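You operate a simulated robot arm through the tools that you are given. There is no shell and no other tool.

You run a simulated robot arm. Do the job below in one go: nothing can be reset, and whatever is moved stays where it is left.

TASK
Send the bruised apple down the reject chute and put the loose apple in its place.
Fine: in the cell where the bruised one lay; add one on the counter.
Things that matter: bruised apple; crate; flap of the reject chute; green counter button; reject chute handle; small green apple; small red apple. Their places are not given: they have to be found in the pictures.

It is judged by the outcome, as a careful person would: the job done as asked, and still so three seconds after it is handed in. It fails if anything else is knocked over, pushed out of place, dropped, spilled or broken.

THE ROBOT
A 7-joint arm with a fingered hand, fixed in place. Base frame: the origin is on the floor under the middle of its stand, x ahead of it, y to its left, z up. Units: m, degrees, N and s.
It reaches about 1.333 m from its shoulder. Its first joint turns from -69.0 to 172.0 degrees. Payload 5 kg.
Tool frame: the origin (TCP) lies between the finger pads and is the grasp point; the fingertips stand 0.032 m ahead of it; z points along the fingers, y is the line along which they close. The gripper opens to 0.16 m; its body begins 0.089 m behind the TCP. The gripper is a hand of 3 fingers: y runs from the thumb to the fingers, the wrist lies at [0, 0, -0.252] in the tool frame, and closing takes about 1.5 s.
Orientation is told as [roll, pitch, yaw] about the base's x, y, z axes, in that order, counted from this pose: with the fingers straight down and closing along the base's y, the tool's x points along the base's -x, its y along +y and its z along -z.

THE INTERFACE
- The arm moves only by the tool step_arm. Its argument "moves" is one flat list of numbers, 7 for each row, row after row: the shift along the tool's x, y, z in m, then the turn, a rotation vector about the tool's x, y, z in degrees, then the closure, from 0 (fully open) to 1 (shut). In form: [dx, dy, dz, rx, ry, rz, fingers, dx, dy, dz, rx, ry, rz, fingers, ...]. A call has 1 to 20 rows; each row is the pose to reach, as a shift and turn from the pose commanded when the call began, along the tool's axes at that moment. Rows are played at 5 a second. More than 0.05 m and 8.6 degrees between two rows, or a gripper value outside its range, and nothing of the call is played. A pose out of reach is approached as far as the arm can. The call stops where the force on the tool passes 60 N (or 10 N more than at its start, if that is more) or the arm is blocked; 0.2 s more then pass. The fingers move at their own pace (about 0.108 m/s each) and stop on an object; they squeeze with about 23 N. The grip force told is the motor's: it shows also when the fingers shut on nothing. Time passes only in rows, and 0.2 s behind the last, so rows that repeat a pose let the fingers close. The reply holds the time, the measured pose of the TCP, the force on the tool along the base axes, the opening and the grip force, in the units named above and with some noise, with the torque about the TCP (base axes, N m) and any sound that the robot's microphone picked up.
- Cameras (640 x 400 px; columns grow to the right, rows downward): "scene" is fixed at [0.2215, 0.4997, 1.661]; the picture's right is [-0.76, -0.65, 0.00], its down [-0.45, 0.52, -0.73] and it looks along [0.47, -0.55, -0.69] (base axes); focal length 346 px, centre (320, 200). "wrist" rides on the gripper at [0.065, -0.004, -0.116] in the tool frame; the picture's right is [0.06, 1.00, 0.00], its down [-0.87, 0.05, -0.49] and it looks along [-0.49, 0.03, 0.87] (tool axes); focal length 261 px, centre (320, 200).
- snapshot(camera): a new picture of that camera. No time passes.
- raise_lower(by): slides the trunk up (or, below 0, down) by that many m; the arm rides with it, the base frame stays. It gives what a move gives, with no picture.
- grasp_type(shape): the hand has 3 fingers and takes this shape, open, in about a second: jaw (thumb against the fingers, like two jaws); tri (thumb and two fingers); tip (a fingertip pinch); poke (one finger out to press); point (the index stretched); flat (the hand flat); cup (the hand cupped); fist (a fist). The gripper value then closes the fingers along that shape, each until it touches; the sizes above hold for jaw. It gives what a move gives, with no picture.
- pixel_to_xyz(camera, pixels): for up to 12 pixels [column, row] of the newest picture of that camera ("zoom" is the newest enlarged one), the place [x, y, z] in the base frame of the surface seen there, good to about 0.003 m. No time passes.
- inspect(camera, box): a new picture of the part [left, top, right, bottom] of that camera's present view, enlarged. No time passes.
- finish_job(): hands the job in; it is judged then, once.

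Leave the gripper open and the arm clear of the work at the hand-in unless told otherwise.

The tools are called after "Emit:" by a JSON object that holds its "fn" and its "kwargs". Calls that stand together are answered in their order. step_arm: Moves the arm, as the interface text tells. Its arguments: {"type":"object","properties":{"moves":{"type":"array","items":{"type":"number"}}},"required":["moves"]} The other tools are called the same way: raise_lower (by) moves the trunk up or down; grasp_type (shape) gives the hand a shape; snapshot (camera) takes a picture; pixel_to_xyz (camera, pixels) gives the place of the surface under pixels of a picture; inspect (camera, box) takes an enlarged picture of a part of a camera's view; finish_job () hands the job in.

At the start:

```text
clock: 0.0
eef_pos: [0.7146, -0.1598, 1.2386]
ee_rot: [0.0, 0.0, -0.1]
ft_force: [0.0, -0.3, 0.1]
wrist_torque: [0.02, 0.0, 0.04]
opening: 0.1599
gripper_force: 0.1
shape: jaw
trunk travel left (down, up): [-0.85, 0.09]
```

scene: 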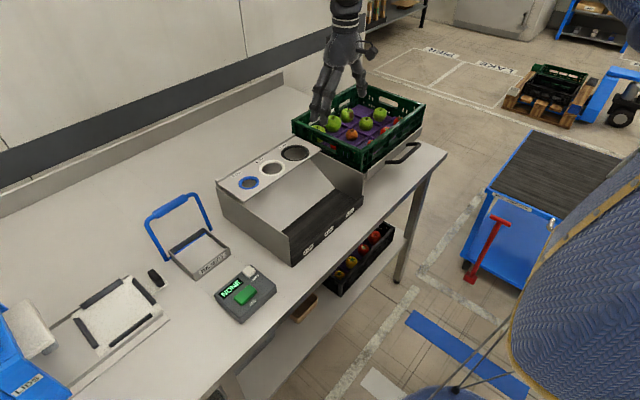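
wrist: 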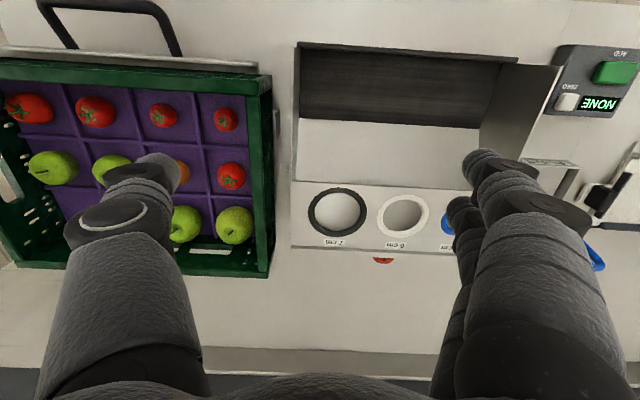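

I see the crate with apples under the hand, a sizing device with rings, a chute with a blue handle, and a counter with a green button. I'll enlarge several parts of both cameras first.

Emit:
{"fn": "inspect", "kwargs": {"camera": "scene", "box": [280, 70, 440, 170]}}

Emit:
{"fn": "inspect", "kwargs": {"camera": "scene", "box": [130, 170, 290, 330]}}

Emit:
{"fn": "inspect", "kwargs": {"camera": "wrist", "box": [0, 50, 290, 290]}}

Emit:
{"fn": "inspect", "kwargs": {"camera": "wrist", "box": [280, 20, 640, 290]}}

Emit:
{"fn": "inspect", "kwargs": {"camera": "scene", "box": [200, 130, 440, 290]}}

Emit:
{"fn": "inspect", "kwargs": {"camera": "scene", "box": [0, 230, 200, 400]}}

```text
4.00 times, centred on (360, 120) of scene
```

zoom: 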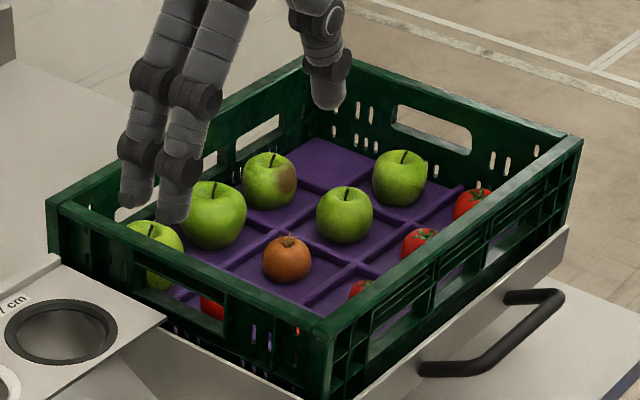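

```text
2.50 times, centred on (210, 250) of scene
```

zoom: 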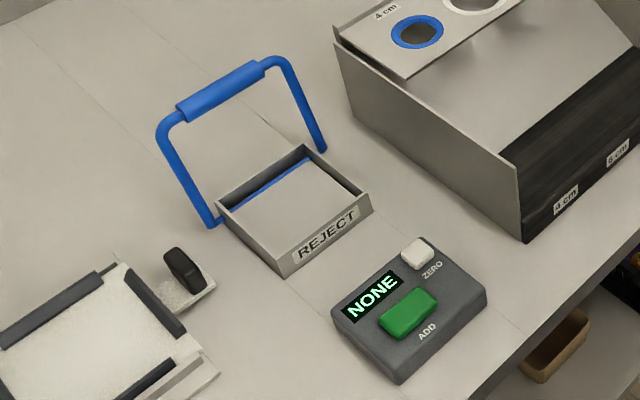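

```text
1.67 times, centred on (145, 170) of wrist
```

zoom: 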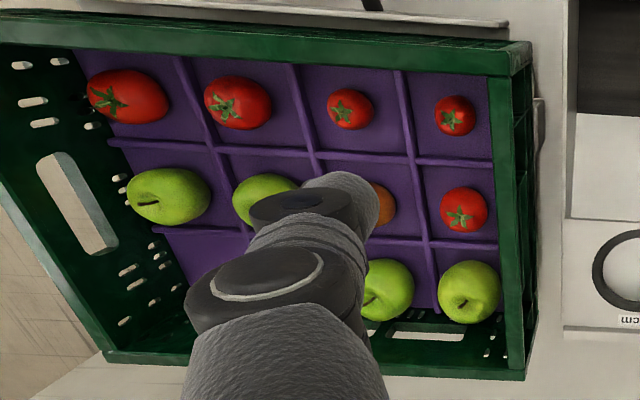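

```text
1.48 times, centred on (460, 155) of wrist
```

zoom: 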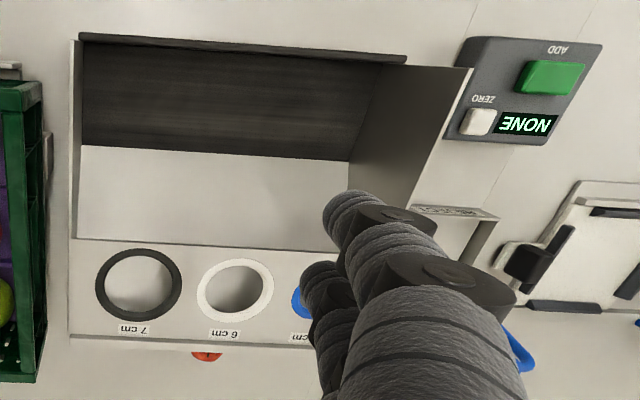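

```text
2.50 times, centred on (320, 210) of scene
```

zoom: 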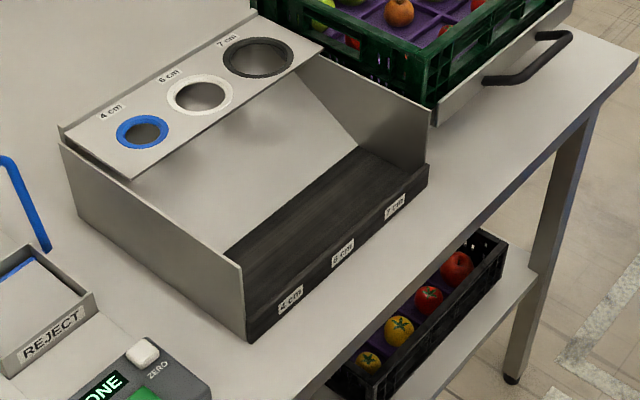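

```text
2.35 times, centred on (100, 315) of scene
```

zoom: 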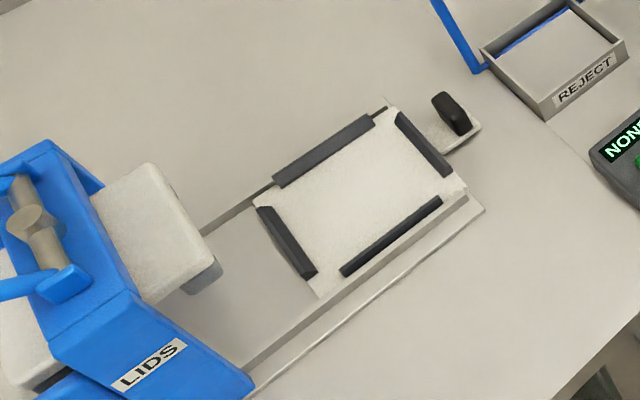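

I'll read positions for key points in the scene picture: table, counter button, chute flap, chute handle, sorter, crate corners.

Emit:
{"fn": "pixel_to_xyz", "kwargs": {"camera": "scene", "pixels": [[245, 295], [250, 272], [230, 285], [200, 250], [180, 205], [160, 255], [213, 230], [292, 124], [361, 165], [424, 102], [366, 86], [405, 152]]}}

Emit:
{"fn": "pixel_to_xyz", "kwargs": {"camera": "wrist", "pixels": [[383, 260], [613, 72], [235, 225], [185, 225], [112, 167], [53, 168], [183, 170], [231, 176], [28, 108], [95, 112], [163, 116], [226, 120]]}}

Emit:
{"fn": "inspect", "kwargs": {"camera": "wrist", "box": [340, 220, 440, 280]}}

```text
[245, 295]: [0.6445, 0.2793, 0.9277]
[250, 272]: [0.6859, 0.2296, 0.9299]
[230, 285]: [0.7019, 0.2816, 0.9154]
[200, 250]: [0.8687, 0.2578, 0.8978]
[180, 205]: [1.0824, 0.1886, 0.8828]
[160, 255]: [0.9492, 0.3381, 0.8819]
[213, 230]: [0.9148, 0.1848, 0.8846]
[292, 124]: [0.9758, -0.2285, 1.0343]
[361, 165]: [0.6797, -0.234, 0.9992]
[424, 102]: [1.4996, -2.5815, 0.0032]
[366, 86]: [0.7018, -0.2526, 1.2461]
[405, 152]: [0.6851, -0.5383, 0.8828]
```

```text
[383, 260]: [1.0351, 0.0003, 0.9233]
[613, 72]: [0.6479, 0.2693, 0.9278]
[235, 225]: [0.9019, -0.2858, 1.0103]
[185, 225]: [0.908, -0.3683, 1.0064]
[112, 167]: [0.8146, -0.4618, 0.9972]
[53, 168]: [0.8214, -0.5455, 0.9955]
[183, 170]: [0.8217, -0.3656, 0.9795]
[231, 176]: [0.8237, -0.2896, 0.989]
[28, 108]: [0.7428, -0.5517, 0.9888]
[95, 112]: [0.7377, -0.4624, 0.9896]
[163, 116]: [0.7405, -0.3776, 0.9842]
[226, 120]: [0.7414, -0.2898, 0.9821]
```

```text
6.40 times, centred on (390, 250) of wrist
```

zoom: 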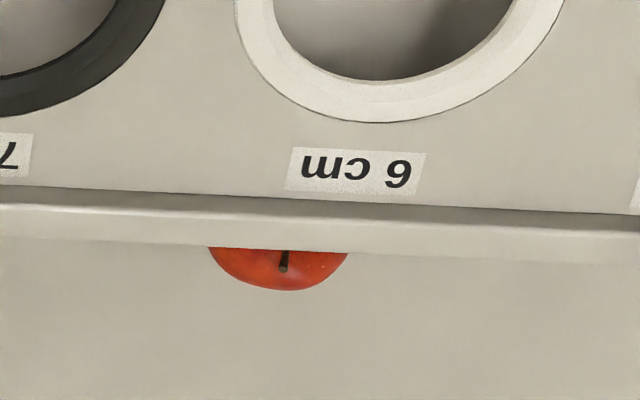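

A red apple with a stem peeks out behind the sorter at wrist pixel (383,260), near (1.03, 0.00, 0.92). The bruised one appears to be the green apple with the brown patch, near (0.905, -0.46); the corner cell at y=-0.55 seems empty. I'll lift a little and move sideways (+y) to view the chute and what's behind the sorter.

Emit:
{"fn": "step_arm", "kwargs": {"moves": [0, 0, -0.03, 0, 0, 0, 0, 0, 0.05, -0.05, 0, 0, 0, 0, 0, 0.1, -0.07, 0, 0, 0, 0, 0, 0.15, -0.07, 0, 0, 0, 0, 0, 0.2, -0.07, 0, 0, 0, 0, 0, 0.25, -0.07, 0, 0, 0, 0, 0, 0.3, -0.07, 0, 0, 0, 0, 0, 0.33, -0.07, 0, 0, 0, 0]}}

Emit:
{"fn": "snapshot", "kwargs": {"camera": "wrist"}}

Emit:
{"fn": "snapshot", "kwargs": {"camera": "scene"}}

```text
refused: row 2 steps farther than a row can; nothing moved
```

```text
taken
```

wrist: 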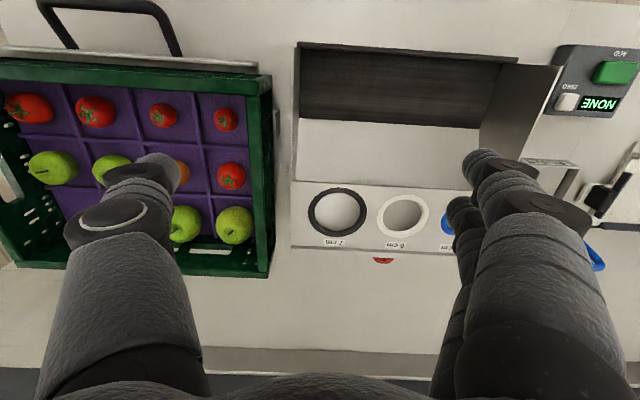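

```text
taken
```

scene: 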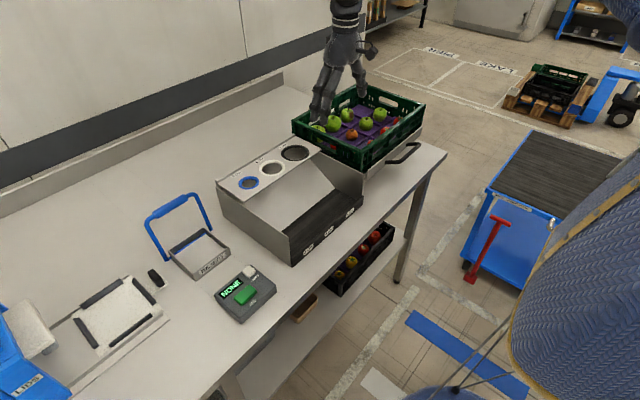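

The combined diagonal step was longer than 0.05 m, so nothing moved. I'll repeat it with pure single-axis steps.

Emit:
{"fn": "step_arm", "kwargs": {"moves": [0, 0, -0.045, 0, 0, 0, 0, 0, 0.045, -0.06, 0, 0, 0, 0, 0, 0.09, -0.06, 0, 0, 0, 0, 0, 0.135, -0.06, 0, 0, 0, 0, 0, 0.18, -0.06, 0, 0, 0, 0, 0, 0.225, -0.06, 0, 0, 0, 0, 0, 0.27, -0.06, 0, 0, 0, 0, 0, 0.315, -0.06, 0, 0, 0, 0]}}

Emit:
{"fn": "snapshot", "kwargs": {"camera": "wrist"}}

Emit:
{"fn": "snapshot", "kwargs": {"camera": "scene"}}

```text
clock: 1.8
eef_pos: [0.7157, 0.1563, 1.2977]
ee_rot: [0.0, 0.1, -0.1]
ft_force: [-0.3, 0.2, -0.1]
wrist_torque: [-0.04, -0.01, -0.01]
opening: 0.1601
gripper_force: 0.2
shape: jaw
trunk travel left (down, up): [-0.85, 0.09]
```

```text
taken
```

wrist: 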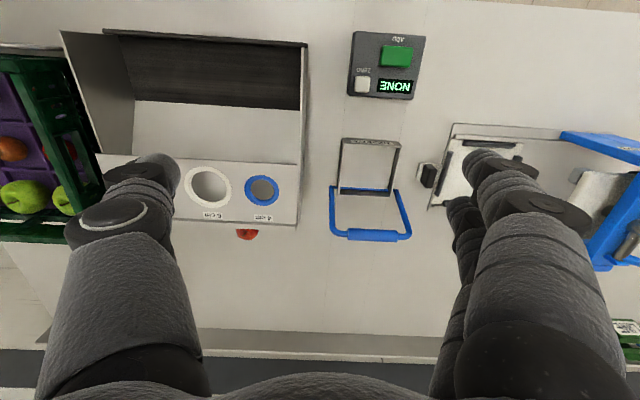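

```text
taken
```

scene: 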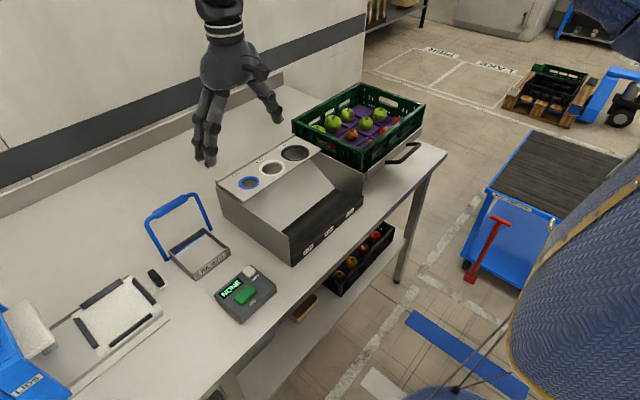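

Now the crate and chute are clear in both views. I'll enlarge the chute, the loose red apple, and the crate.

Emit:
{"fn": "inspect", "kwargs": {"camera": "wrist", "box": [300, 110, 450, 260]}}

Emit:
{"fn": "inspect", "kwargs": {"camera": "scene", "box": [285, 75, 435, 180]}}

Emit:
{"fn": "inspect", "kwargs": {"camera": "scene", "box": [135, 180, 245, 290]}}

Emit:
{"fn": "pixel_to_xyz", "kwargs": {"camera": "wrist", "pixels": [[247, 234], [238, 232], [257, 234], [370, 236], [335, 210], [405, 210], [367, 170], [340, 192], [393, 192], [368, 142], [396, 56], [362, 84]]}}

Emit:
{"fn": "pixel_to_xyz", "kwargs": {"camera": "scene", "pixels": [[173, 206], [150, 222], [191, 196], [163, 260], [211, 230], [158, 240], [207, 213], [200, 245], [185, 252], [212, 240], [170, 249], [205, 231]]}}

```text
2.67 times, centred on (375, 185) of wrist
```

zoom: 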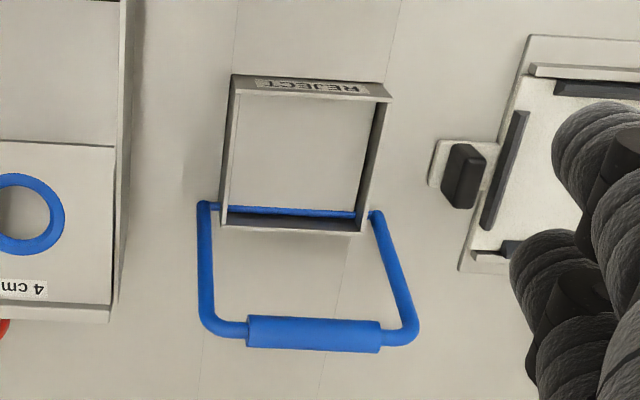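

```text
3.81 times, centred on (360, 128) of scene
```

zoom: 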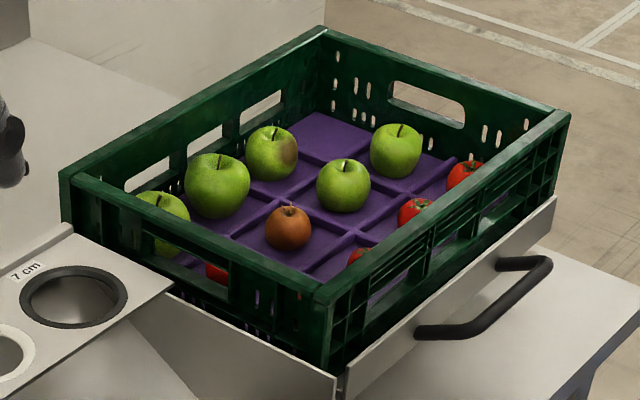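

```text
3.64 times, centred on (190, 235) of scene
```

zoom: 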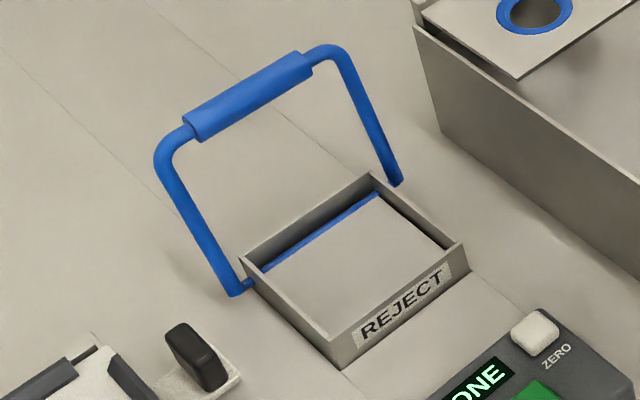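

```text
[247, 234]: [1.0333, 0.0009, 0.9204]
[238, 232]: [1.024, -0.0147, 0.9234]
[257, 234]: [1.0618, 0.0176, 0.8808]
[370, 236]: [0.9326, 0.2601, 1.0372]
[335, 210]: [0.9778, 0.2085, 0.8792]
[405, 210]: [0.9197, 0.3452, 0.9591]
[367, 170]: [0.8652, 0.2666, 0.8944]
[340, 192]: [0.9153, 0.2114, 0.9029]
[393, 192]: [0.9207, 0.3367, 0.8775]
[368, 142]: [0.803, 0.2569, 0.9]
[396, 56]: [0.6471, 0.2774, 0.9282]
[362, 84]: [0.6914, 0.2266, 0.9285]
```

```text
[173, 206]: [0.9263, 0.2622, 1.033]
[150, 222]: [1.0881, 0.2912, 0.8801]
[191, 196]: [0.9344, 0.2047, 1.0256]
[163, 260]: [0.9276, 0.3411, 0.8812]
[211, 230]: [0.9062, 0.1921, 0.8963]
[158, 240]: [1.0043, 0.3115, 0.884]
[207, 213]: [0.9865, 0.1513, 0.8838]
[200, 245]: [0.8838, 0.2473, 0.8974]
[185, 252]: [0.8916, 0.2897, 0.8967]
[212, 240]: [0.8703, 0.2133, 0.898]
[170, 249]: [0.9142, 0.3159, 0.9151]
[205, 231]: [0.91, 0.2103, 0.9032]
```

The chute has a blue bail on a blue rod at about x=0.91, with the grey flap in front of it at z≈0.897. Now I'll go back over the crate (hand centred at y≈-0.46) to get an unblocked close view of the cells.

Emit:
{"fn": "step_arm", "kwargs": {"moves": [0, -0.05, 0, 0, 0, 0, 0, 0, -0.1, 0, 0, 0, 0, 0, 0, -0.15, 0, 0, 0, 0, 0, 0, -0.2, 0, 0, 0, 0, 0, 0, -0.25, 0, 0, 0, 0, 0, 0, -0.3, 0, 0, 0, 0, 0, 0, -0.35, 0, 0, 0, 0, 0, 0, -0.4, 0, 0, 0, 0, 0, 0, -0.45, 0, 0, 0, 0, 0, 0, -0.5, 0, 0, 0, 0, 0, 0, -0.55, 0, 0, 0, 0, 0, 0, -0.6, 0, 0, 0, 0, 0]}}

Emit:
{"fn": "snapshot", "kwargs": {"camera": "wrist"}}

Emit:
{"fn": "inspect", "kwargs": {"camera": "wrist", "box": [180, 60, 460, 260]}}

```text
clock: 4.4
eef_pos: [0.7128, -0.4478, 1.2981]
ee_rot: [0.1, 0.0, 0.1]
ft_force: [-0.1, -0.9, -0.9]
wrist_torque: [0.04, -0.02, 0.03]
opening: 0.1597
gripper_force: 0.0
shape: jaw
trunk travel left (down, up): [-0.85, 0.09]
```

```text
taken
```

wrist: 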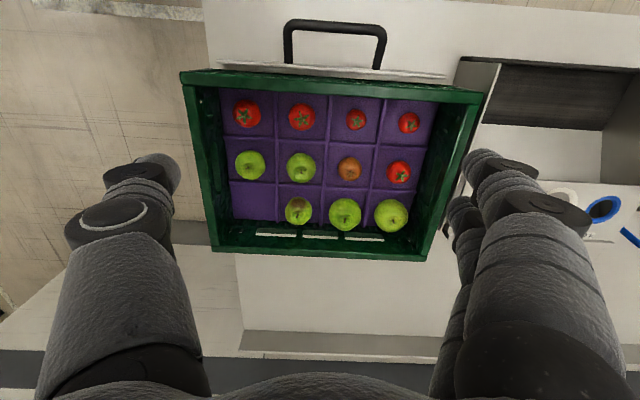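

```text
2.00 times, centred on (320, 160) of wrist
```

zoom: 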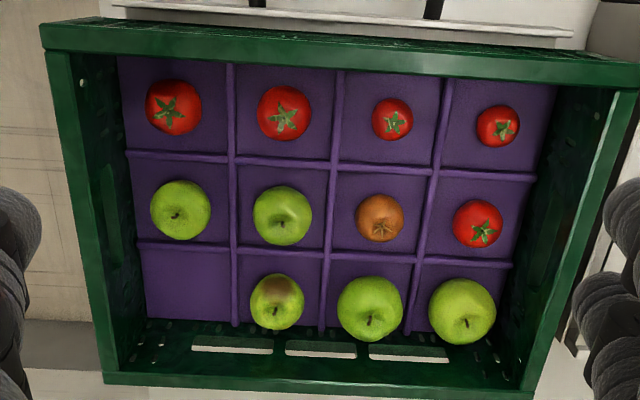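

The bruised apple is the green one with a brown patch at wrist (298,210), and the cell to its left at (252,200) is empty. I'll measure it, its neighbours, cell floor, dividers and rim.

Emit:
{"fn": "pixel_to_xyz", "kwargs": {"camera": "wrist", "pixels": [[298, 210], [299, 204], [286, 211], [311, 211], [344, 212], [331, 212], [301, 167], [301, 180], [255, 205], [278, 205], [322, 205], [322, 190]]}}

Emit:
{"fn": "pixel_to_xyz", "kwargs": {"camera": "wrist", "pixels": [[300, 188], [282, 221], [315, 221], [311, 192], [285, 195], [390, 214], [234, 250], [425, 255], [475, 92], [190, 80], [320, 248], [445, 170]]}}

Emit:
{"fn": "pixel_to_xyz", "kwargs": {"camera": "scene", "pixels": [[351, 118], [347, 108], [349, 121], [342, 117], [360, 110], [339, 119], [327, 96], [362, 88], [431, 106], [303, 122], [366, 168], [310, 125]]}}

```text
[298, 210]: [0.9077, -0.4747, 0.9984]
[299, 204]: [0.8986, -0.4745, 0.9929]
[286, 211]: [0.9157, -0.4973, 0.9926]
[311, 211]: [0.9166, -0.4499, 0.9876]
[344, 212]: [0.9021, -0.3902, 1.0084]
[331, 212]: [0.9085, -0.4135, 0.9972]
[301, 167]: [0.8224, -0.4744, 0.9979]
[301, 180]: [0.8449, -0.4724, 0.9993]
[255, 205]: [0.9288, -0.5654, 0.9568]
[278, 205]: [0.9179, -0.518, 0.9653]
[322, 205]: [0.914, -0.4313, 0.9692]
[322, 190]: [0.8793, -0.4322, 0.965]
```

```text
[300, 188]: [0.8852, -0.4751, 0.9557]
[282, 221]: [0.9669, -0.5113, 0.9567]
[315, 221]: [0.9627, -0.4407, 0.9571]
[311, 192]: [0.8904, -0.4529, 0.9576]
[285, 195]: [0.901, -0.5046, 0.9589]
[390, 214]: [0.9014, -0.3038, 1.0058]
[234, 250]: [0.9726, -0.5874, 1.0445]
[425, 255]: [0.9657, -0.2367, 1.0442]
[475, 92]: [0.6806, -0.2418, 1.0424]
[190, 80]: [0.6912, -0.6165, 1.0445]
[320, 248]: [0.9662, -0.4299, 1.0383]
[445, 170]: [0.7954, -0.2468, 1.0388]
```

```text
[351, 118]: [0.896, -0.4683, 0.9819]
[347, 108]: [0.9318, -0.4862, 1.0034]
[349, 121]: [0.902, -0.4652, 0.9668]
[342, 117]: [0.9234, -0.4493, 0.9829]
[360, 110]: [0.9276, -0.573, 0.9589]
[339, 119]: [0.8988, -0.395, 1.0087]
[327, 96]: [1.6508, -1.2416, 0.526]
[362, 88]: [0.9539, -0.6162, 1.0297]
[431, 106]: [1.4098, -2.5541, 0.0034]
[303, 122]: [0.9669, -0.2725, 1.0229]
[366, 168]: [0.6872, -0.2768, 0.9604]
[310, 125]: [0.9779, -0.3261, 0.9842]
```

Cell floor z≈0.957, dividers 0.965, rim 1.044. Bruised apple: centre about (0.915,-0.474), radius ~0.027. Now I'll go to look at the loose red apple behind the sorter from further out.

Emit:
{"fn": "step_arm", "kwargs": {"moves": [0, 0.045, -0.02, 0, 0, 0, 0, 0, 0.09, -0.04, 0, 0, 0, 0, 0, 0.14, -0.04, 0, 0, 0, 0, -0.025, 0.18, -0.04, 0, 0, 0, 0, -0.05, 0.22, -0.04, 0, 0, 0, 0, -0.075, 0.26, -0.04, 0, 0, 0, 0, -0.1, 0.3, -0.04, 0, 0, 0, 0, -0.125, 0.34, -0.04, 0, 0, 0, 0, -0.15, 0.38, -0.04, 0, 0, 0, 0, -0.175, 0.42, -0.04, 0, 0, 0, 0, -0.2, 0.45, -0.04, 0, 0, 0, 0, -0.23, 0.45, -0.04, 0, 0, 0, 0, -0.26, 0.45, -0.04, 0, 0, 0, 0]}}

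Emit:
{"fn": "snapshot", "kwargs": {"camera": "wrist"}}

Emit:
{"fn": "snapshot", "kwargs": {"camera": "scene"}}

```text
clock: 7.2
eef_pos: [0.9751, 0.0057, 1.3389]
ee_rot: [-0.1, 0.0, 0.0]
ft_force: [-0.2, -0.7, -0.1]
wrist_torque: [-0.03, 0.04, 0.01]
opening: 0.1596
gripper_force: 0.1
shape: jaw
trunk travel left (down, up): [-0.85, 0.09]
```

```text
taken
```

wrist: 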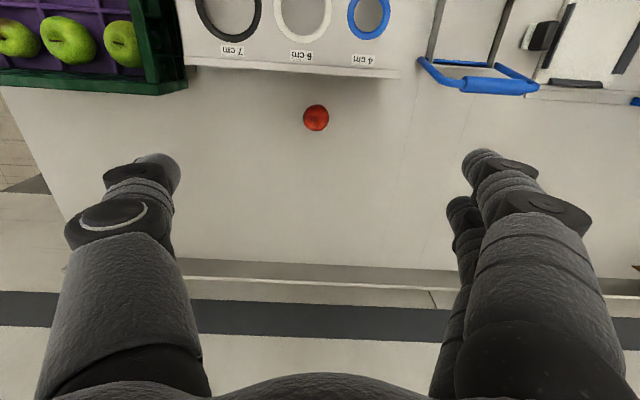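

```text
taken
```

scene: 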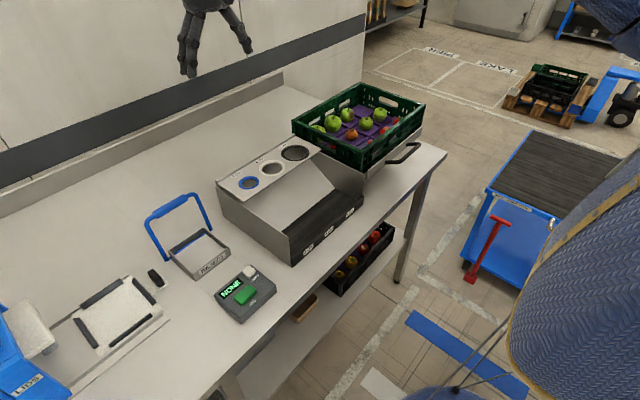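

The red apple lies alone on the table behind the sorter at wrist (316,118). I'll measure it, the sorter's back lip, and zoom to see it.

Emit:
{"fn": "inspect", "kwargs": {"camera": "wrist", "box": [260, 40, 380, 160]}}

Emit:
{"fn": "pixel_to_xyz", "kwargs": {"camera": "wrist", "pixels": [[316, 118], [304, 118], [328, 118], [316, 107], [316, 129], [316, 72], [316, 60], [200, 62], [395, 75], [316, 145], [316, 90], [500, 86]]}}

Emit:
{"fn": "pixel_to_xyz", "kwargs": {"camera": "wrist", "pixels": [[460, 83], [470, 65], [540, 92], [430, 62], [440, 40], [495, 55], [320, 255], [320, 275], [400, 200], [250, 200]]}}

```text
3.33 times, centred on (320, 100) of wrist
```

zoom: 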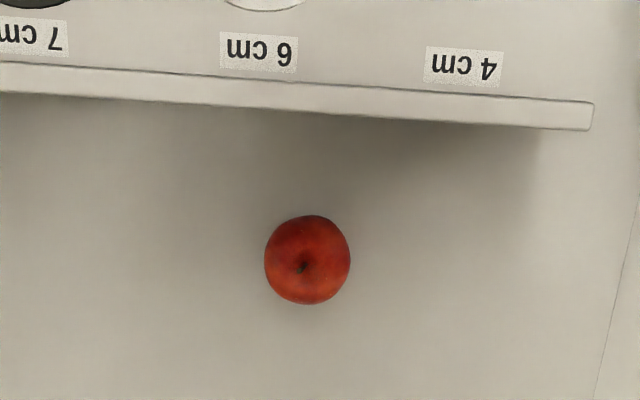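

```text
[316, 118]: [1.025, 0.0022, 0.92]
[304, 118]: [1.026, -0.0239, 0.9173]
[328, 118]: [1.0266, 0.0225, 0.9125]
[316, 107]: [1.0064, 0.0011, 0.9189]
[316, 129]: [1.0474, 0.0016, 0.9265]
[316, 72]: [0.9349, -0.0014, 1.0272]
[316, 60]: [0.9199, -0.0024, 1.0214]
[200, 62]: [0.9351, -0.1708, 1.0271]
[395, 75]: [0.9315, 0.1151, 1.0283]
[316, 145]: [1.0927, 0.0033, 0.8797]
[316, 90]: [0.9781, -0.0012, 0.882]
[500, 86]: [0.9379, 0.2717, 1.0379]
```

```text
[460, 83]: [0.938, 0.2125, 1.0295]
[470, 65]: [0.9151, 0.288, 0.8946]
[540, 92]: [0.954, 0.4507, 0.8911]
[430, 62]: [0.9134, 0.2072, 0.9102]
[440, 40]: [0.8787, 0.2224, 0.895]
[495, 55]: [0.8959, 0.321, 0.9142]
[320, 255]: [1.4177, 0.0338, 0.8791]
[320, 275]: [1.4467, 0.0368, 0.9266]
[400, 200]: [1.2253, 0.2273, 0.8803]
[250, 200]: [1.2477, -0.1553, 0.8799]
```

The loose red apple: centre about (1.027, 0.000, 0.906), radius ~0.026, well apart from the sorter lip (x≤0.94, z≈1.03). I'll measure the fingertips in the wrist picture to learn the hand's size.

Emit:
{"fn": "pixel_to_xyz", "kwargs": {"camera": "wrist", "pixels": [[478, 158], [465, 160], [492, 165], [455, 205], [465, 212], [460, 225], [160, 162], [145, 165], [135, 172], [500, 205], [110, 215], [520, 170]]}}

Emit:
{"fn": "inspect", "kwargs": {"camera": "scene", "box": [150, 0, 280, 90]}}

```text
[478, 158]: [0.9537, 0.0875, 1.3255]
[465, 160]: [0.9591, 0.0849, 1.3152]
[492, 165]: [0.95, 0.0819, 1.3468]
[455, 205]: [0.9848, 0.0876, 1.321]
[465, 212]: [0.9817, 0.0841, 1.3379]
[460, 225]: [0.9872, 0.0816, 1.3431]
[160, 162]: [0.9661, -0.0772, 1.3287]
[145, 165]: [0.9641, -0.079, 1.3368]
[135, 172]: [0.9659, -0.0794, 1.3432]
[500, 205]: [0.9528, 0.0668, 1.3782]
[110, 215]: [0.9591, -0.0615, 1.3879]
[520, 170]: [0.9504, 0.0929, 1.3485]
```

```text
4.44 times, centred on (215, 45) of scene
```

zoom: 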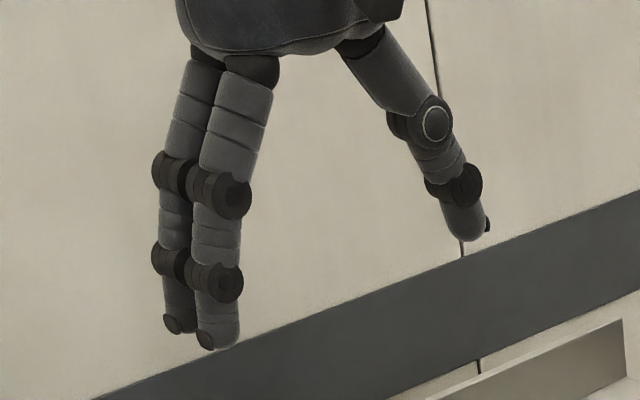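

The fingers are about 0.02 thick, the pair spanning about 0.05. I'll test how the jaw looks partly closed here in free air before working near fruit.

Emit:
{"fn": "step_arm", "kwargs": {"moves": [0, 0, 0, 0, 0, 0, 0.5, 0, 0, 0, 0, 0, 0, 0.5, 0, 0, 0, 0, 0, 0, 0.5, 0, 0, 0, 0, 0, 0, 0.5]}}

Emit:
{"fn": "inspect", "kwargs": {"camera": "scene", "box": [150, 0, 280, 90]}}

Emit:
{"fn": "snapshot", "kwargs": {"camera": "wrist"}}

```text
clock: 8.2
eef_pos: [0.9735, 0.0045, 1.3406]
ee_rot: [0.1, 0.0, 0.1]
ft_force: [0.5, -0.4, -0.1]
wrist_torque: [-0.03, 0.03, -0.01]
opening: 0.0807
gripper_force: 0.0
shape: jaw
trunk travel left (down, up): [-0.85, 0.09]
```

```text
4.44 times, centred on (215, 45) of scene
```

zoom: 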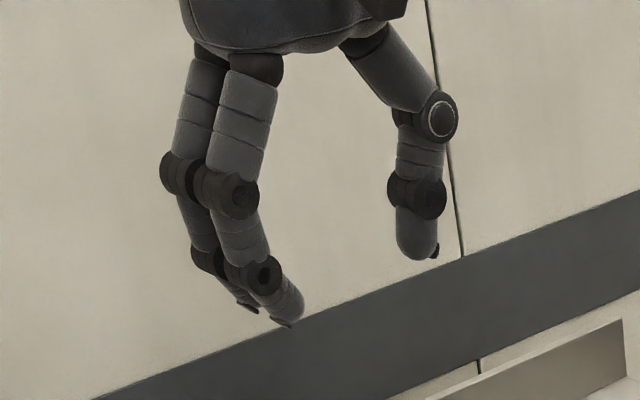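

```text
taken
```

wrist: 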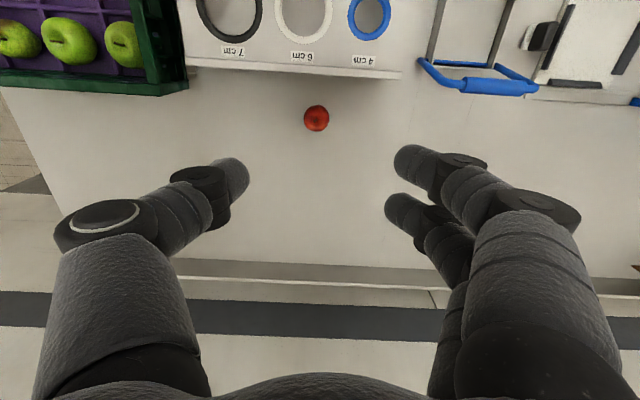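

Emit:
{"fn": "pixel_to_xyz", "kwargs": {"camera": "wrist", "pixels": [[405, 152], [398, 158], [420, 150], [392, 200], [390, 208], [400, 215], [240, 165], [246, 175], [238, 188], [440, 160], [210, 185], [425, 218]]}}

Emit:
{"fn": "grasp_type", "kwargs": {"shape": "tip"}}

Emit:
{"fn": "inspect", "kwargs": {"camera": "scene", "box": [150, 0, 280, 90]}}

Emit:
{"fn": "snapshot", "kwargs": {"camera": "wrist"}}

```text
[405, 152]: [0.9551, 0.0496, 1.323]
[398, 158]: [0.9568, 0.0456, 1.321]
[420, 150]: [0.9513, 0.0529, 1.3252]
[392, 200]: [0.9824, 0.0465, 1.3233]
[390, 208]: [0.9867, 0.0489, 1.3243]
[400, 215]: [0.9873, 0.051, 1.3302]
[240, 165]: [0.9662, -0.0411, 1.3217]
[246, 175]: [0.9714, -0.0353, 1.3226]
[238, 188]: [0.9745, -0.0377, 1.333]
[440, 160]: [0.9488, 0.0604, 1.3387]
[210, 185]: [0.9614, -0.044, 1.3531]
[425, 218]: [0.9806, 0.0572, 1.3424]
```

```text
clock: 9.1
eef_pos: [0.9732, 0.0041, 1.3392]
ee_rot: [0.0, 0.0, -0.1]
ft_force: [-0.9, -1.0, 0.3]
wrist_torque: [-0.01, 0.0, -0.01]
opening: 0.1594
gripper_force: 0.1
shape: tip
trunk travel left (down, up): [-0.85, 0.09]
```

```text
4.44 times, centred on (215, 45) of scene
```

zoom: 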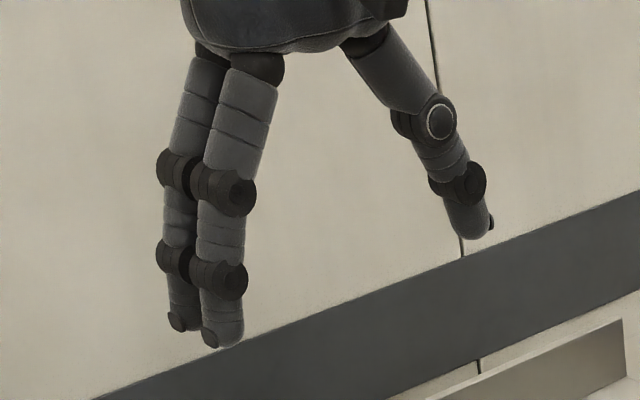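

```text
taken
```

wrist: 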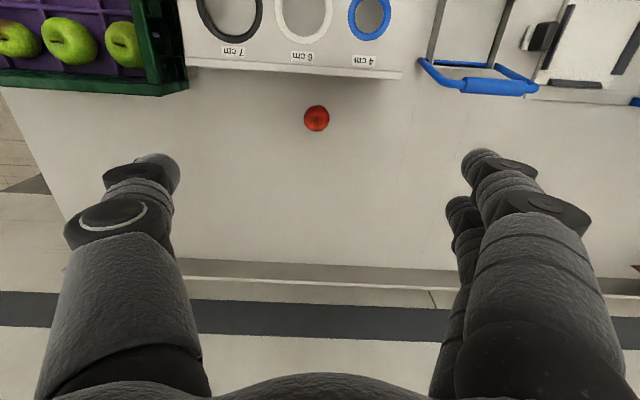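

Open, "tip" looks like jaw. I'll close it part-way to see which fingers act, then try "tri".

Emit:
{"fn": "step_arm", "kwargs": {"moves": [0, 0, 0, 0, 0, 0, 0.6, 0, 0, 0, 0, 0, 0, 0.6, 0, 0, 0, 0, 0, 0, 0.6, 0, 0, 0, 0, 0, 0, 0.6, 0, 0, 0, 0, 0, 0, 0.6]}}

Emit:
{"fn": "inspect", "kwargs": {"camera": "scene", "box": [150, 0, 280, 90]}}

Emit:
{"fn": "snapshot", "kwargs": {"camera": "wrist"}}

Emit:
{"fn": "grasp_type", "kwargs": {"shape": "tri"}}

Emit:
{"fn": "step_arm", "kwargs": {"moves": [0, 0, 0, 0, 0, 0, 0.6, 0, 0, 0, 0, 0, 0, 0.6, 0, 0, 0, 0, 0, 0, 0.6, 0, 0, 0, 0, 0, 0, 0.6, 0, 0, 0, 0, 0, 0, 0.6]}}

Emit:
{"fn": "inspect", "kwargs": {"camera": "scene", "box": [150, 0, 280, 90]}}

Emit:
{"fn": "snapshot", "kwargs": {"camera": "wrist"}}

```text
clock: 10.3
eef_pos: [0.9746, 0.0039, 1.3403]
ee_rot: [0.0, 0.1, -0.1]
ft_force: [0.0, 0.5, 0.3]
wrist_torque: [-0.01, 0.01, 0.02]
opening: 0.0646
gripper_force: 0.0
shape: tip
trunk travel left (down, up): [-0.85, 0.09]
```

```text
4.44 times, centred on (215, 45) of scene
```

zoom: 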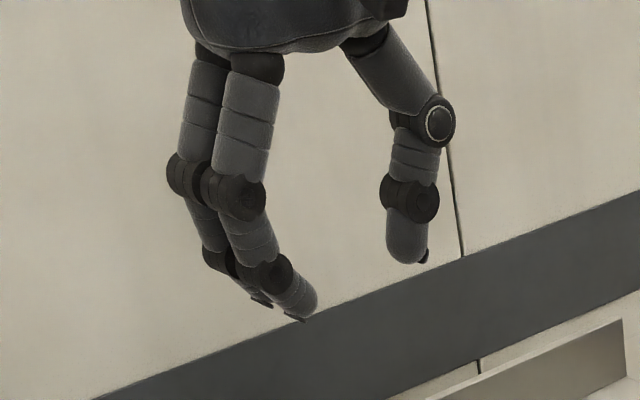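

```text
taken
```

wrist: 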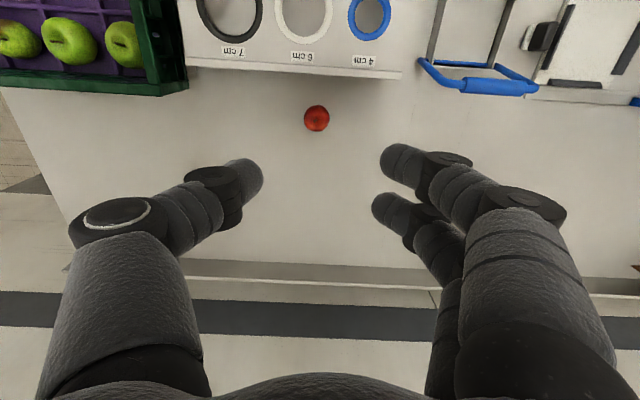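

```text
clock: 11.2
eef_pos: [0.9724, 0.0043, 1.3406]
ee_rot: [0.1, 0.1, 0.1]
ft_force: [-0.4, -0.2, -0.9]
wrist_torque: [0.01, -0.01, 0.01]
opening: 0.1599
gripper_force: 0.0
shape: tri
trunk travel left (down, up): [-0.85, 0.09]
```

```text
clock: 12.4
eef_pos: [0.9732, 0.0036, 1.3399]
ee_rot: [-0.1, 0.0, 0.1]
ft_force: [-1.1, 0.0, 0.5]
wrist_torque: [0.01, 0.02, 0.0]
opening: 0.0646
gripper_force: 0.0
shape: tri
trunk travel left (down, up): [-0.85, 0.09]
```

```text
4.44 times, centred on (215, 45) of scene
```

zoom: 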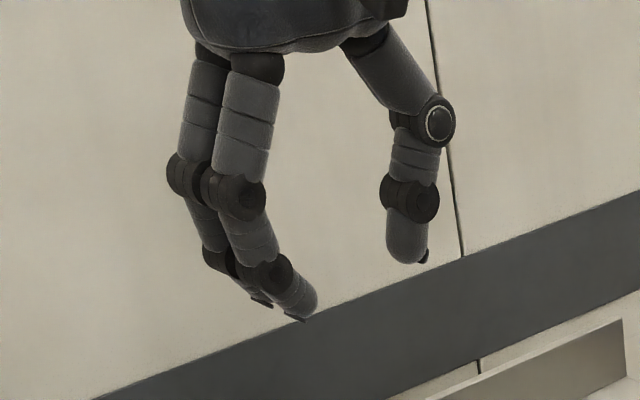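

```text
taken
```

wrist: 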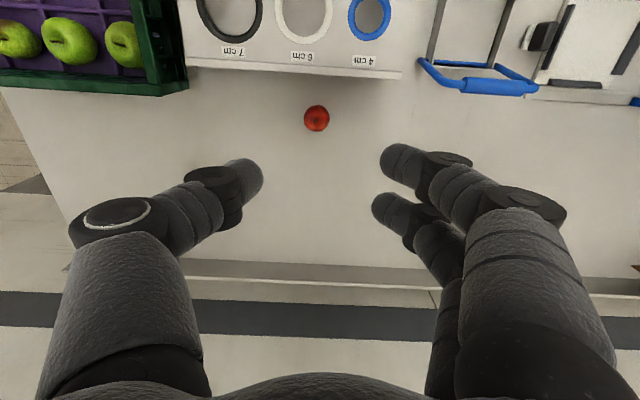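

With three fingers, jaw, tip and tri act alike, so I'll keep jaw. I'll set jaw and turn the hand about its axis toward yaw -90 here in free air, testing the wrist range; yaw -90 suits gripping the blue handle bar.

Emit:
{"fn": "grasp_type", "kwargs": {"shape": "jaw"}}

Emit:
{"fn": "step_arm", "kwargs": {"moves": [0, 0, 0, 0, 0, 8, 0, 0, 0, 0, 0, 0, 16, 0, 0, 0, 0, 0, 0, 24, 0, 0, 0, 0, 0, 0, 32, 0, 0, 0, 0, 0, 0, 40, 0, 0, 0, 0, 0, 0, 48, 0, 0, 0, 0, 0, 0, 56, 0, 0, 0, 0, 0, 0, 64, 0, 0, 0, 0, 0, 0, 72, 0, 0, 0, 0, 0, 0, 80, 0, 0, 0, 0, 0, 0, 88, 0, 0, 0, 0, 0, 0, 90, 0]}}

Emit:
{"fn": "snapshot", "kwargs": {"camera": "wrist"}}

Emit:
{"fn": "snapshot", "kwargs": {"camera": "scene"}}

```text
clock: 13.3
eef_pos: [0.9732, 0.0045, 1.3408]
ee_rot: [0.0, 0.0, 0.0]
ft_force: [-0.2, -0.6, -0.3]
wrist_torque: [-0.02, 0.01, 0.03]
opening: 0.16
gripper_force: 0.2
shape: jaw
trunk travel left (down, up): [-0.85, 0.09]
```

```text
clock: 15.9
eef_pos: [0.9745, 0.0052, 1.339]
ee_rot: [0.0, 0.0, -90.2]
ft_force: [0.1, -0.7, -0.4]
wrist_torque: [-0.02, 0.0, -0.01]
opening: 0.16
gripper_force: 0.1
shape: jaw
trunk travel left (down, up): [-0.85, 0.09]
```

```text
taken
```

wrist: 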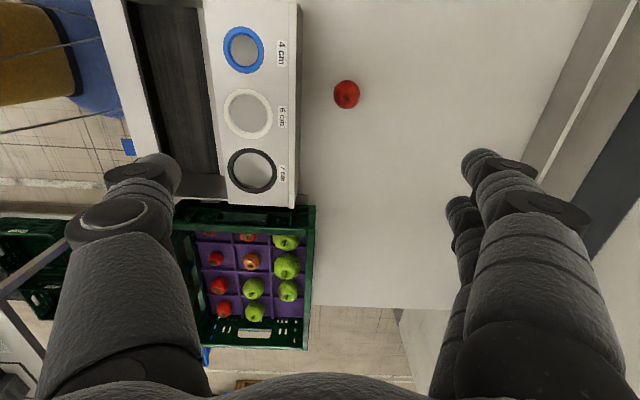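

```text
taken
```

scene: 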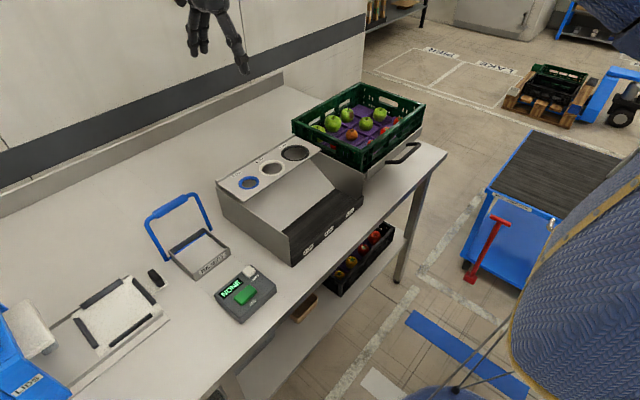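

Yaw -90 works: now thumb is on the -x side, fingers on +x. I'll move to above the blue handle bar at about (0.934, 0.262), staying well above it, and look again.

Emit:
{"fn": "step_arm", "kwargs": {"moves": [0.04, -0.006, 0.01, 0, 0, 0, 0, 0.08, -0.012, 0.02, 0, 0, 0, 0, 0.12, -0.018, 0.03, 0, 0, 0, 0, 0.16, -0.024, 0.04, 0, 0, 0, 0, 0.2, -0.03, 0.05, 0, 0, 0, 0, 0.235, -0.036, 0.06, 0, 0, 0, 0, 0.256, -0.04, 0.08, 0, 0, 0, 0, 0.256, -0.04, 0.11, 0, 0, 0, 0]}}

Emit:
{"fn": "snapshot", "kwargs": {"camera": "wrist"}}

Emit:
{"fn": "snapshot", "kwargs": {"camera": "scene"}}

```text
clock: 17.7
eef_pos: [0.9373, 0.2613, 1.2264]
ee_rot: [-0.2, 0.1, -90.0]
ft_force: [1.2, -0.1, -0.3]
wrist_torque: [-0.03, 0.02, -0.03]
opening: 0.1599
gripper_force: 0.1
shape: jaw
trunk travel left (down, up): [-0.85, 0.09]
```

```text
taken
```

wrist: 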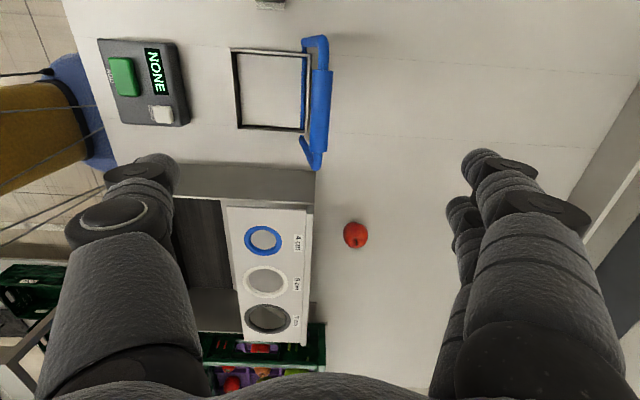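

```text
taken
```

scene: 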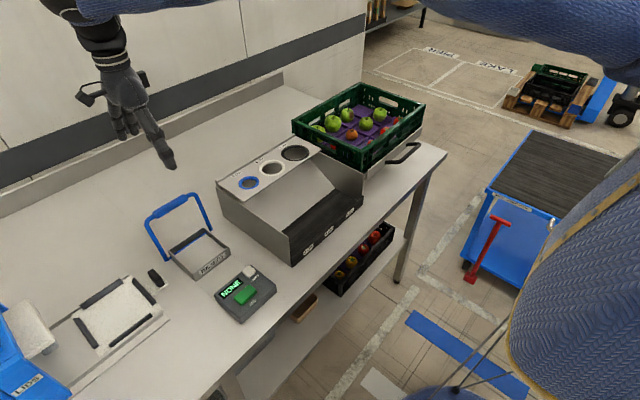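

The blue bar is seen at wrist (320,110) between thumb and fingers. I'll zoom and measure the bar, legs, box rims and flap.

Emit:
{"fn": "inspect", "kwargs": {"camera": "wrist", "box": [220, 25, 360, 175]}}

Emit:
{"fn": "pixel_to_xyz", "kwargs": {"camera": "wrist", "pixels": [[320, 110], [320, 80], [320, 140], [312, 45], [312, 160], [305, 60], [303, 140], [270, 90], [245, 60], [245, 120], [290, 60], [290, 120]]}}

Emit:
{"fn": "pixel_to_xyz", "kwargs": {"camera": "wrist", "pixels": [[234, 55], [240, 128], [308, 54], [307, 130], [270, 51], [272, 129], [304, 95], [237, 90], [122, 77], [162, 114], [150, 72], [355, 235]]}}

```text
2.67 times, centred on (290, 100) of wrist
```

zoom: 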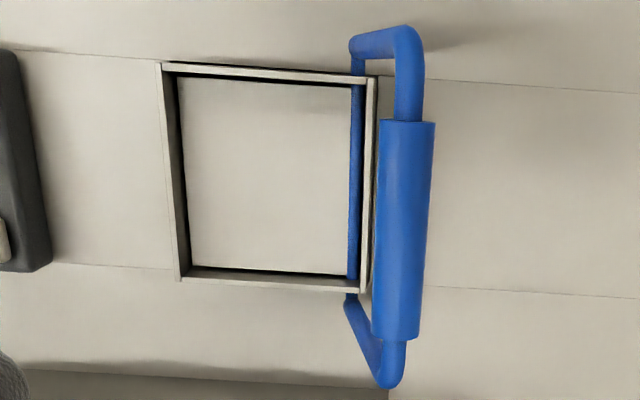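

```text
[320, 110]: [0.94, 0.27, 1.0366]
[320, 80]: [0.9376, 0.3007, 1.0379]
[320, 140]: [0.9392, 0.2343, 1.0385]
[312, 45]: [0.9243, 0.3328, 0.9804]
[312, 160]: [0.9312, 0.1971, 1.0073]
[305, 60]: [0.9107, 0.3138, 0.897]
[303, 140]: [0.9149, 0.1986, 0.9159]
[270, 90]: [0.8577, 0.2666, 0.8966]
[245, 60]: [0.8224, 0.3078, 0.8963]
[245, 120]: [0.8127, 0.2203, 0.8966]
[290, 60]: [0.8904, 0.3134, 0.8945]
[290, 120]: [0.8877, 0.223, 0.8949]
```

```text
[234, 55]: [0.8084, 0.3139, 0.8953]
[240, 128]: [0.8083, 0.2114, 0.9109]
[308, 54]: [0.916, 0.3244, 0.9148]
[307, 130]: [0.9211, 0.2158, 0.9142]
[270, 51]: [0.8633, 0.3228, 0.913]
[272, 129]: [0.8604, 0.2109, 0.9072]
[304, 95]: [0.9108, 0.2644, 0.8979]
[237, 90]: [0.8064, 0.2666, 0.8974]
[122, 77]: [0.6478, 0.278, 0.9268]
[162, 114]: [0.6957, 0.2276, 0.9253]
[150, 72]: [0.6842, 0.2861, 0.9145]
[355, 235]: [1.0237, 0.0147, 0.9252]
```

Box interior x 0.81–0.92, y 0.21–0.32, flap z≈0.8965, rod at x≈0.911; bar centre about (0.937, 0.268, 1.028). I'll lower the open hand straddling the bar, then partly close to cage it.

Emit:
{"fn": "step_arm", "kwargs": {"moves": [0.007, 0, 0.045, 0, 0, 0, 0, 0.007, 0, 0.09, 0, 0, 0, 0, 0.007, 0, 0.135, 0, 0, 0, 0, 0.007, 0, 0.17, 0, 0, 0, 0, 0.007, 0, 0.195, 0, 0, 0, 0, 0.007, 0, 0.195, 0, 0, 0, 0.3, 0.007, 0, 0.195, 0, 0, 0, 0.6, 0.007, 0, 0.195, 0, 0, 0, 0.7, 0.007, 0, 0.195, 0, 0, 0, 0.7, 0.007, 0, 0.195, 0, 0, 0, 0.7]}}

Emit:
{"fn": "snapshot", "kwargs": {"camera": "wrist"}}

Emit:
{"fn": "inspect", "kwargs": {"camera": "scene", "box": [110, 130, 270, 290]}}

```text
clock: 19.9
eef_pos: [0.9331, 0.262, 1.031]
ee_rot: [0.0, 0.0, -90.1]
ft_force: [-0.3, 0.2, 1.2]
wrist_torque: [-0.02, -0.03, -0.01]
opening: 0.0486
gripper_force: 0.2
shape: jaw
out of reach, approached as far as the arm can: row 5, 6, 7, 8, 9, 10
trunk travel left (down, up): [-0.85, 0.09]
```

```text
taken
```

wrist: 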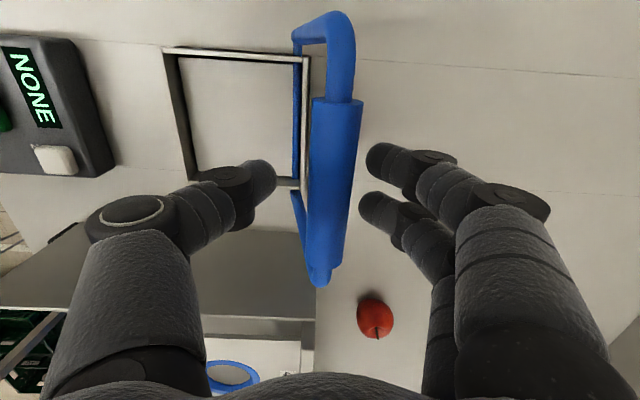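

```text
2.50 times, centred on (190, 210) of scene
```

zoom: 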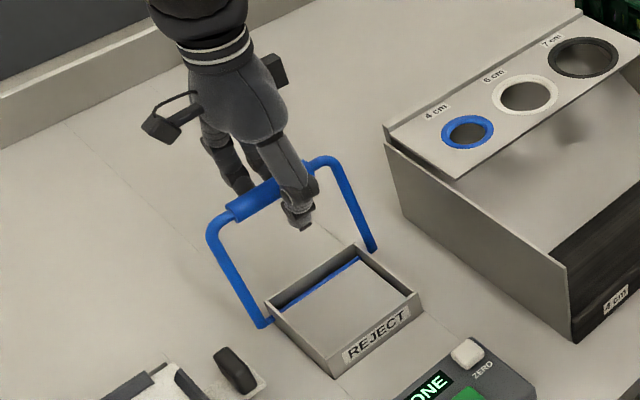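

The hand straddles the bar properly, but the reply says this is at the edge of the arm's reach. The trunk is near its top, so I'll open, rise, and lower the trunk for better reach before working lower.

Emit:
{"fn": "step_arm", "kwargs": {"moves": [0, 0, 0, 0, 0, 0, 0.4, 0, 0, 0, 0, 0, 0, 0, 0, 0, 0, 0, 0, 0, 0, 0, 0, -0.04, 0, 0, 0, 0, 0, 0, -0.085, 0, 0, 0, 0, 0, 0, -0.13, 0, 0, 0, 0, 0, -0.02, -0.175, 0, 0, 0, 0, 0, -0.04, -0.22, 0, 0, 0, 0, 0, -0.06, -0.265, 0, 0, 0, 0, 0, -0.08, -0.31, 0, 0, 0, 0, 0, -0.1, -0.355, 0, 0, 0, 0, 0, -0.12, -0.4, 0, 0, 0, 0, 0, -0.14, -0.445, 0, 0, 0, 0, 0, -0.16, -0.49, 0, 0, 0, 0]}}

```text
clock: 22.9
eef_pos: [0.7684, 0.2629, 1.5229]
ee_rot: [0.1, 0.1, -90.0]
ft_force: [0.5, 0.5, 0.1]
wrist_torque: [-0.02, -0.07, 0.0]
opening: 0.1599
gripper_force: 0.0
shape: jaw
trunk travel left (down, up): [-0.85, 0.09]
```

Clear at z=1.52. Now I'll lower the trunk by 0.3; the hand will go to about z=1.22, above the chute front with nothing in the way.

Emit:
{"fn": "raise_lower", "kwargs": {"by": -0.3}}

Emit:
{"fn": "snapshot", "kwargs": {"camera": "scene"}}

Emit:
{"fn": "snapshot", "kwargs": {"camera": "wrist"}}

```text
clock: 25.9
eef_pos: [0.7713, 0.2611, 1.223]
ee_rot: [-0.1, -0.1, -90.0]
ft_force: [0.5, -0.8, -0.1]
wrist_torque: [-0.01, 0.02, 0.01]
opening: 0.1599
gripper_force: 0.0
shape: jaw
trunk travel left (down, up): [-0.55, 0.39]
```

```text
taken
```

scene: 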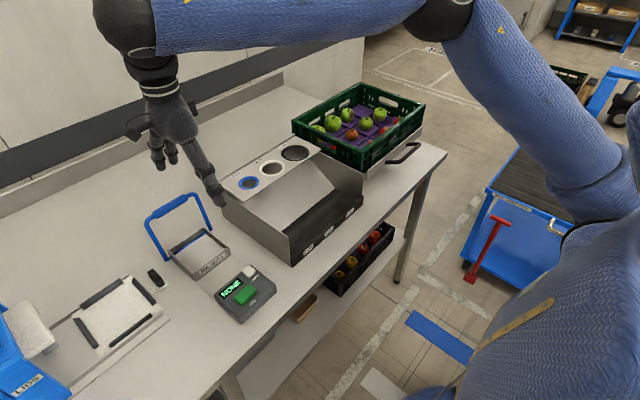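

```text
taken
```

wrist: 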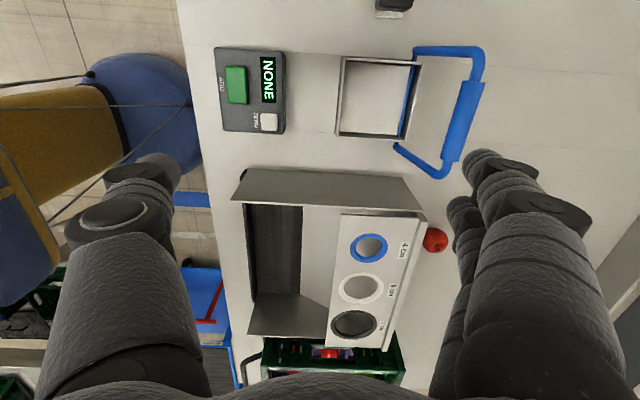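

Trunk is lowered and the view is clear. I'll approach the bar again from above and cage it with the fingers part closed.

Emit:
{"fn": "step_arm", "kwargs": {"moves": [0.003, 0.045, 0, 0, 0, 0, 0, 0.006, 0.09, 0, 0, 0, 0, 0, 0.006, 0.135, 0, 0, 0, 0, 0, 0.006, 0.167, 0.02, 0, 0, 0, 0, 0.006, 0.167, 0.065, 0, 0, 0, 0, 0.006, 0.167, 0.11, 0, 0, 0, 0, 0.006, 0.167, 0.155, 0, 0, 0, 0, 0.006, 0.167, 0.193, 0, 0, 0, 0, 0.006, 0.167, 0.193, 0, 0, 0, 0.3, 0.006, 0.167, 0.193, 0, 0, 0, 0.6, 0.006, 0.167, 0.193, 0, 0, 0, 0.75, 0.006, 0.167, 0.193, 0, 0, 0, 0.75, 0.006, 0.167, 0.193, 0, 0, 0, 0.75]}}

Emit:
{"fn": "snapshot", "kwargs": {"camera": "wrist"}}

Emit:
{"fn": "inspect", "kwargs": {"camera": "scene", "box": [110, 130, 270, 290]}}

```text
clock: 28.7
eef_pos: [0.9334, 0.2615, 1.0271]
ee_rot: [0.2, 0.2, -90.0]
ft_force: [0.6, -0.6, -0.1]
wrist_torque: [0.02, -0.01, 0.0]
opening: 0.0405
gripper_force: 0.0
shape: jaw
out of reach, approached as far as the arm can: row 3, 4, 5, 6, 7, 8, 9, 10, 11, 12, 13
trunk travel left (down, up): [-0.55, 0.39]
```

```text
taken
```

wrist: 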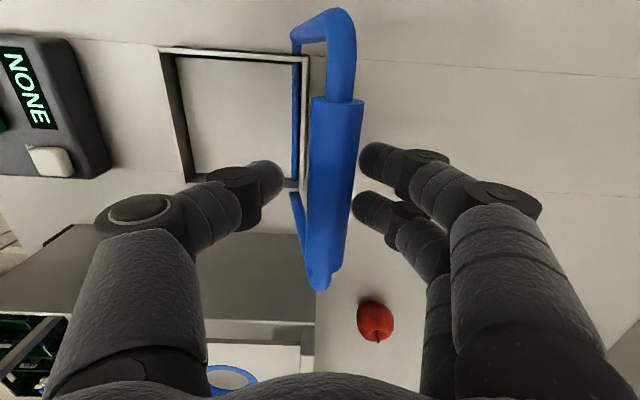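

```text
2.50 times, centred on (190, 210) of scene
```

zoom: 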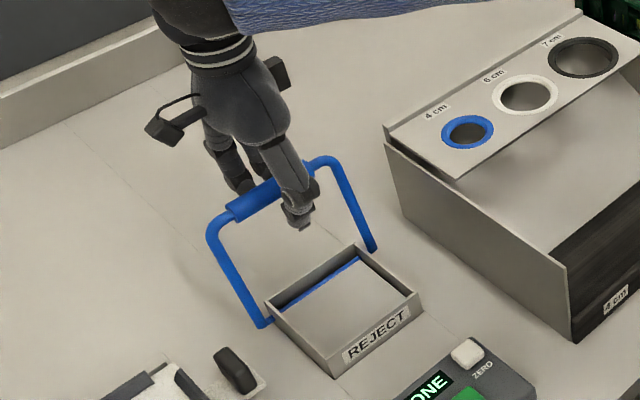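

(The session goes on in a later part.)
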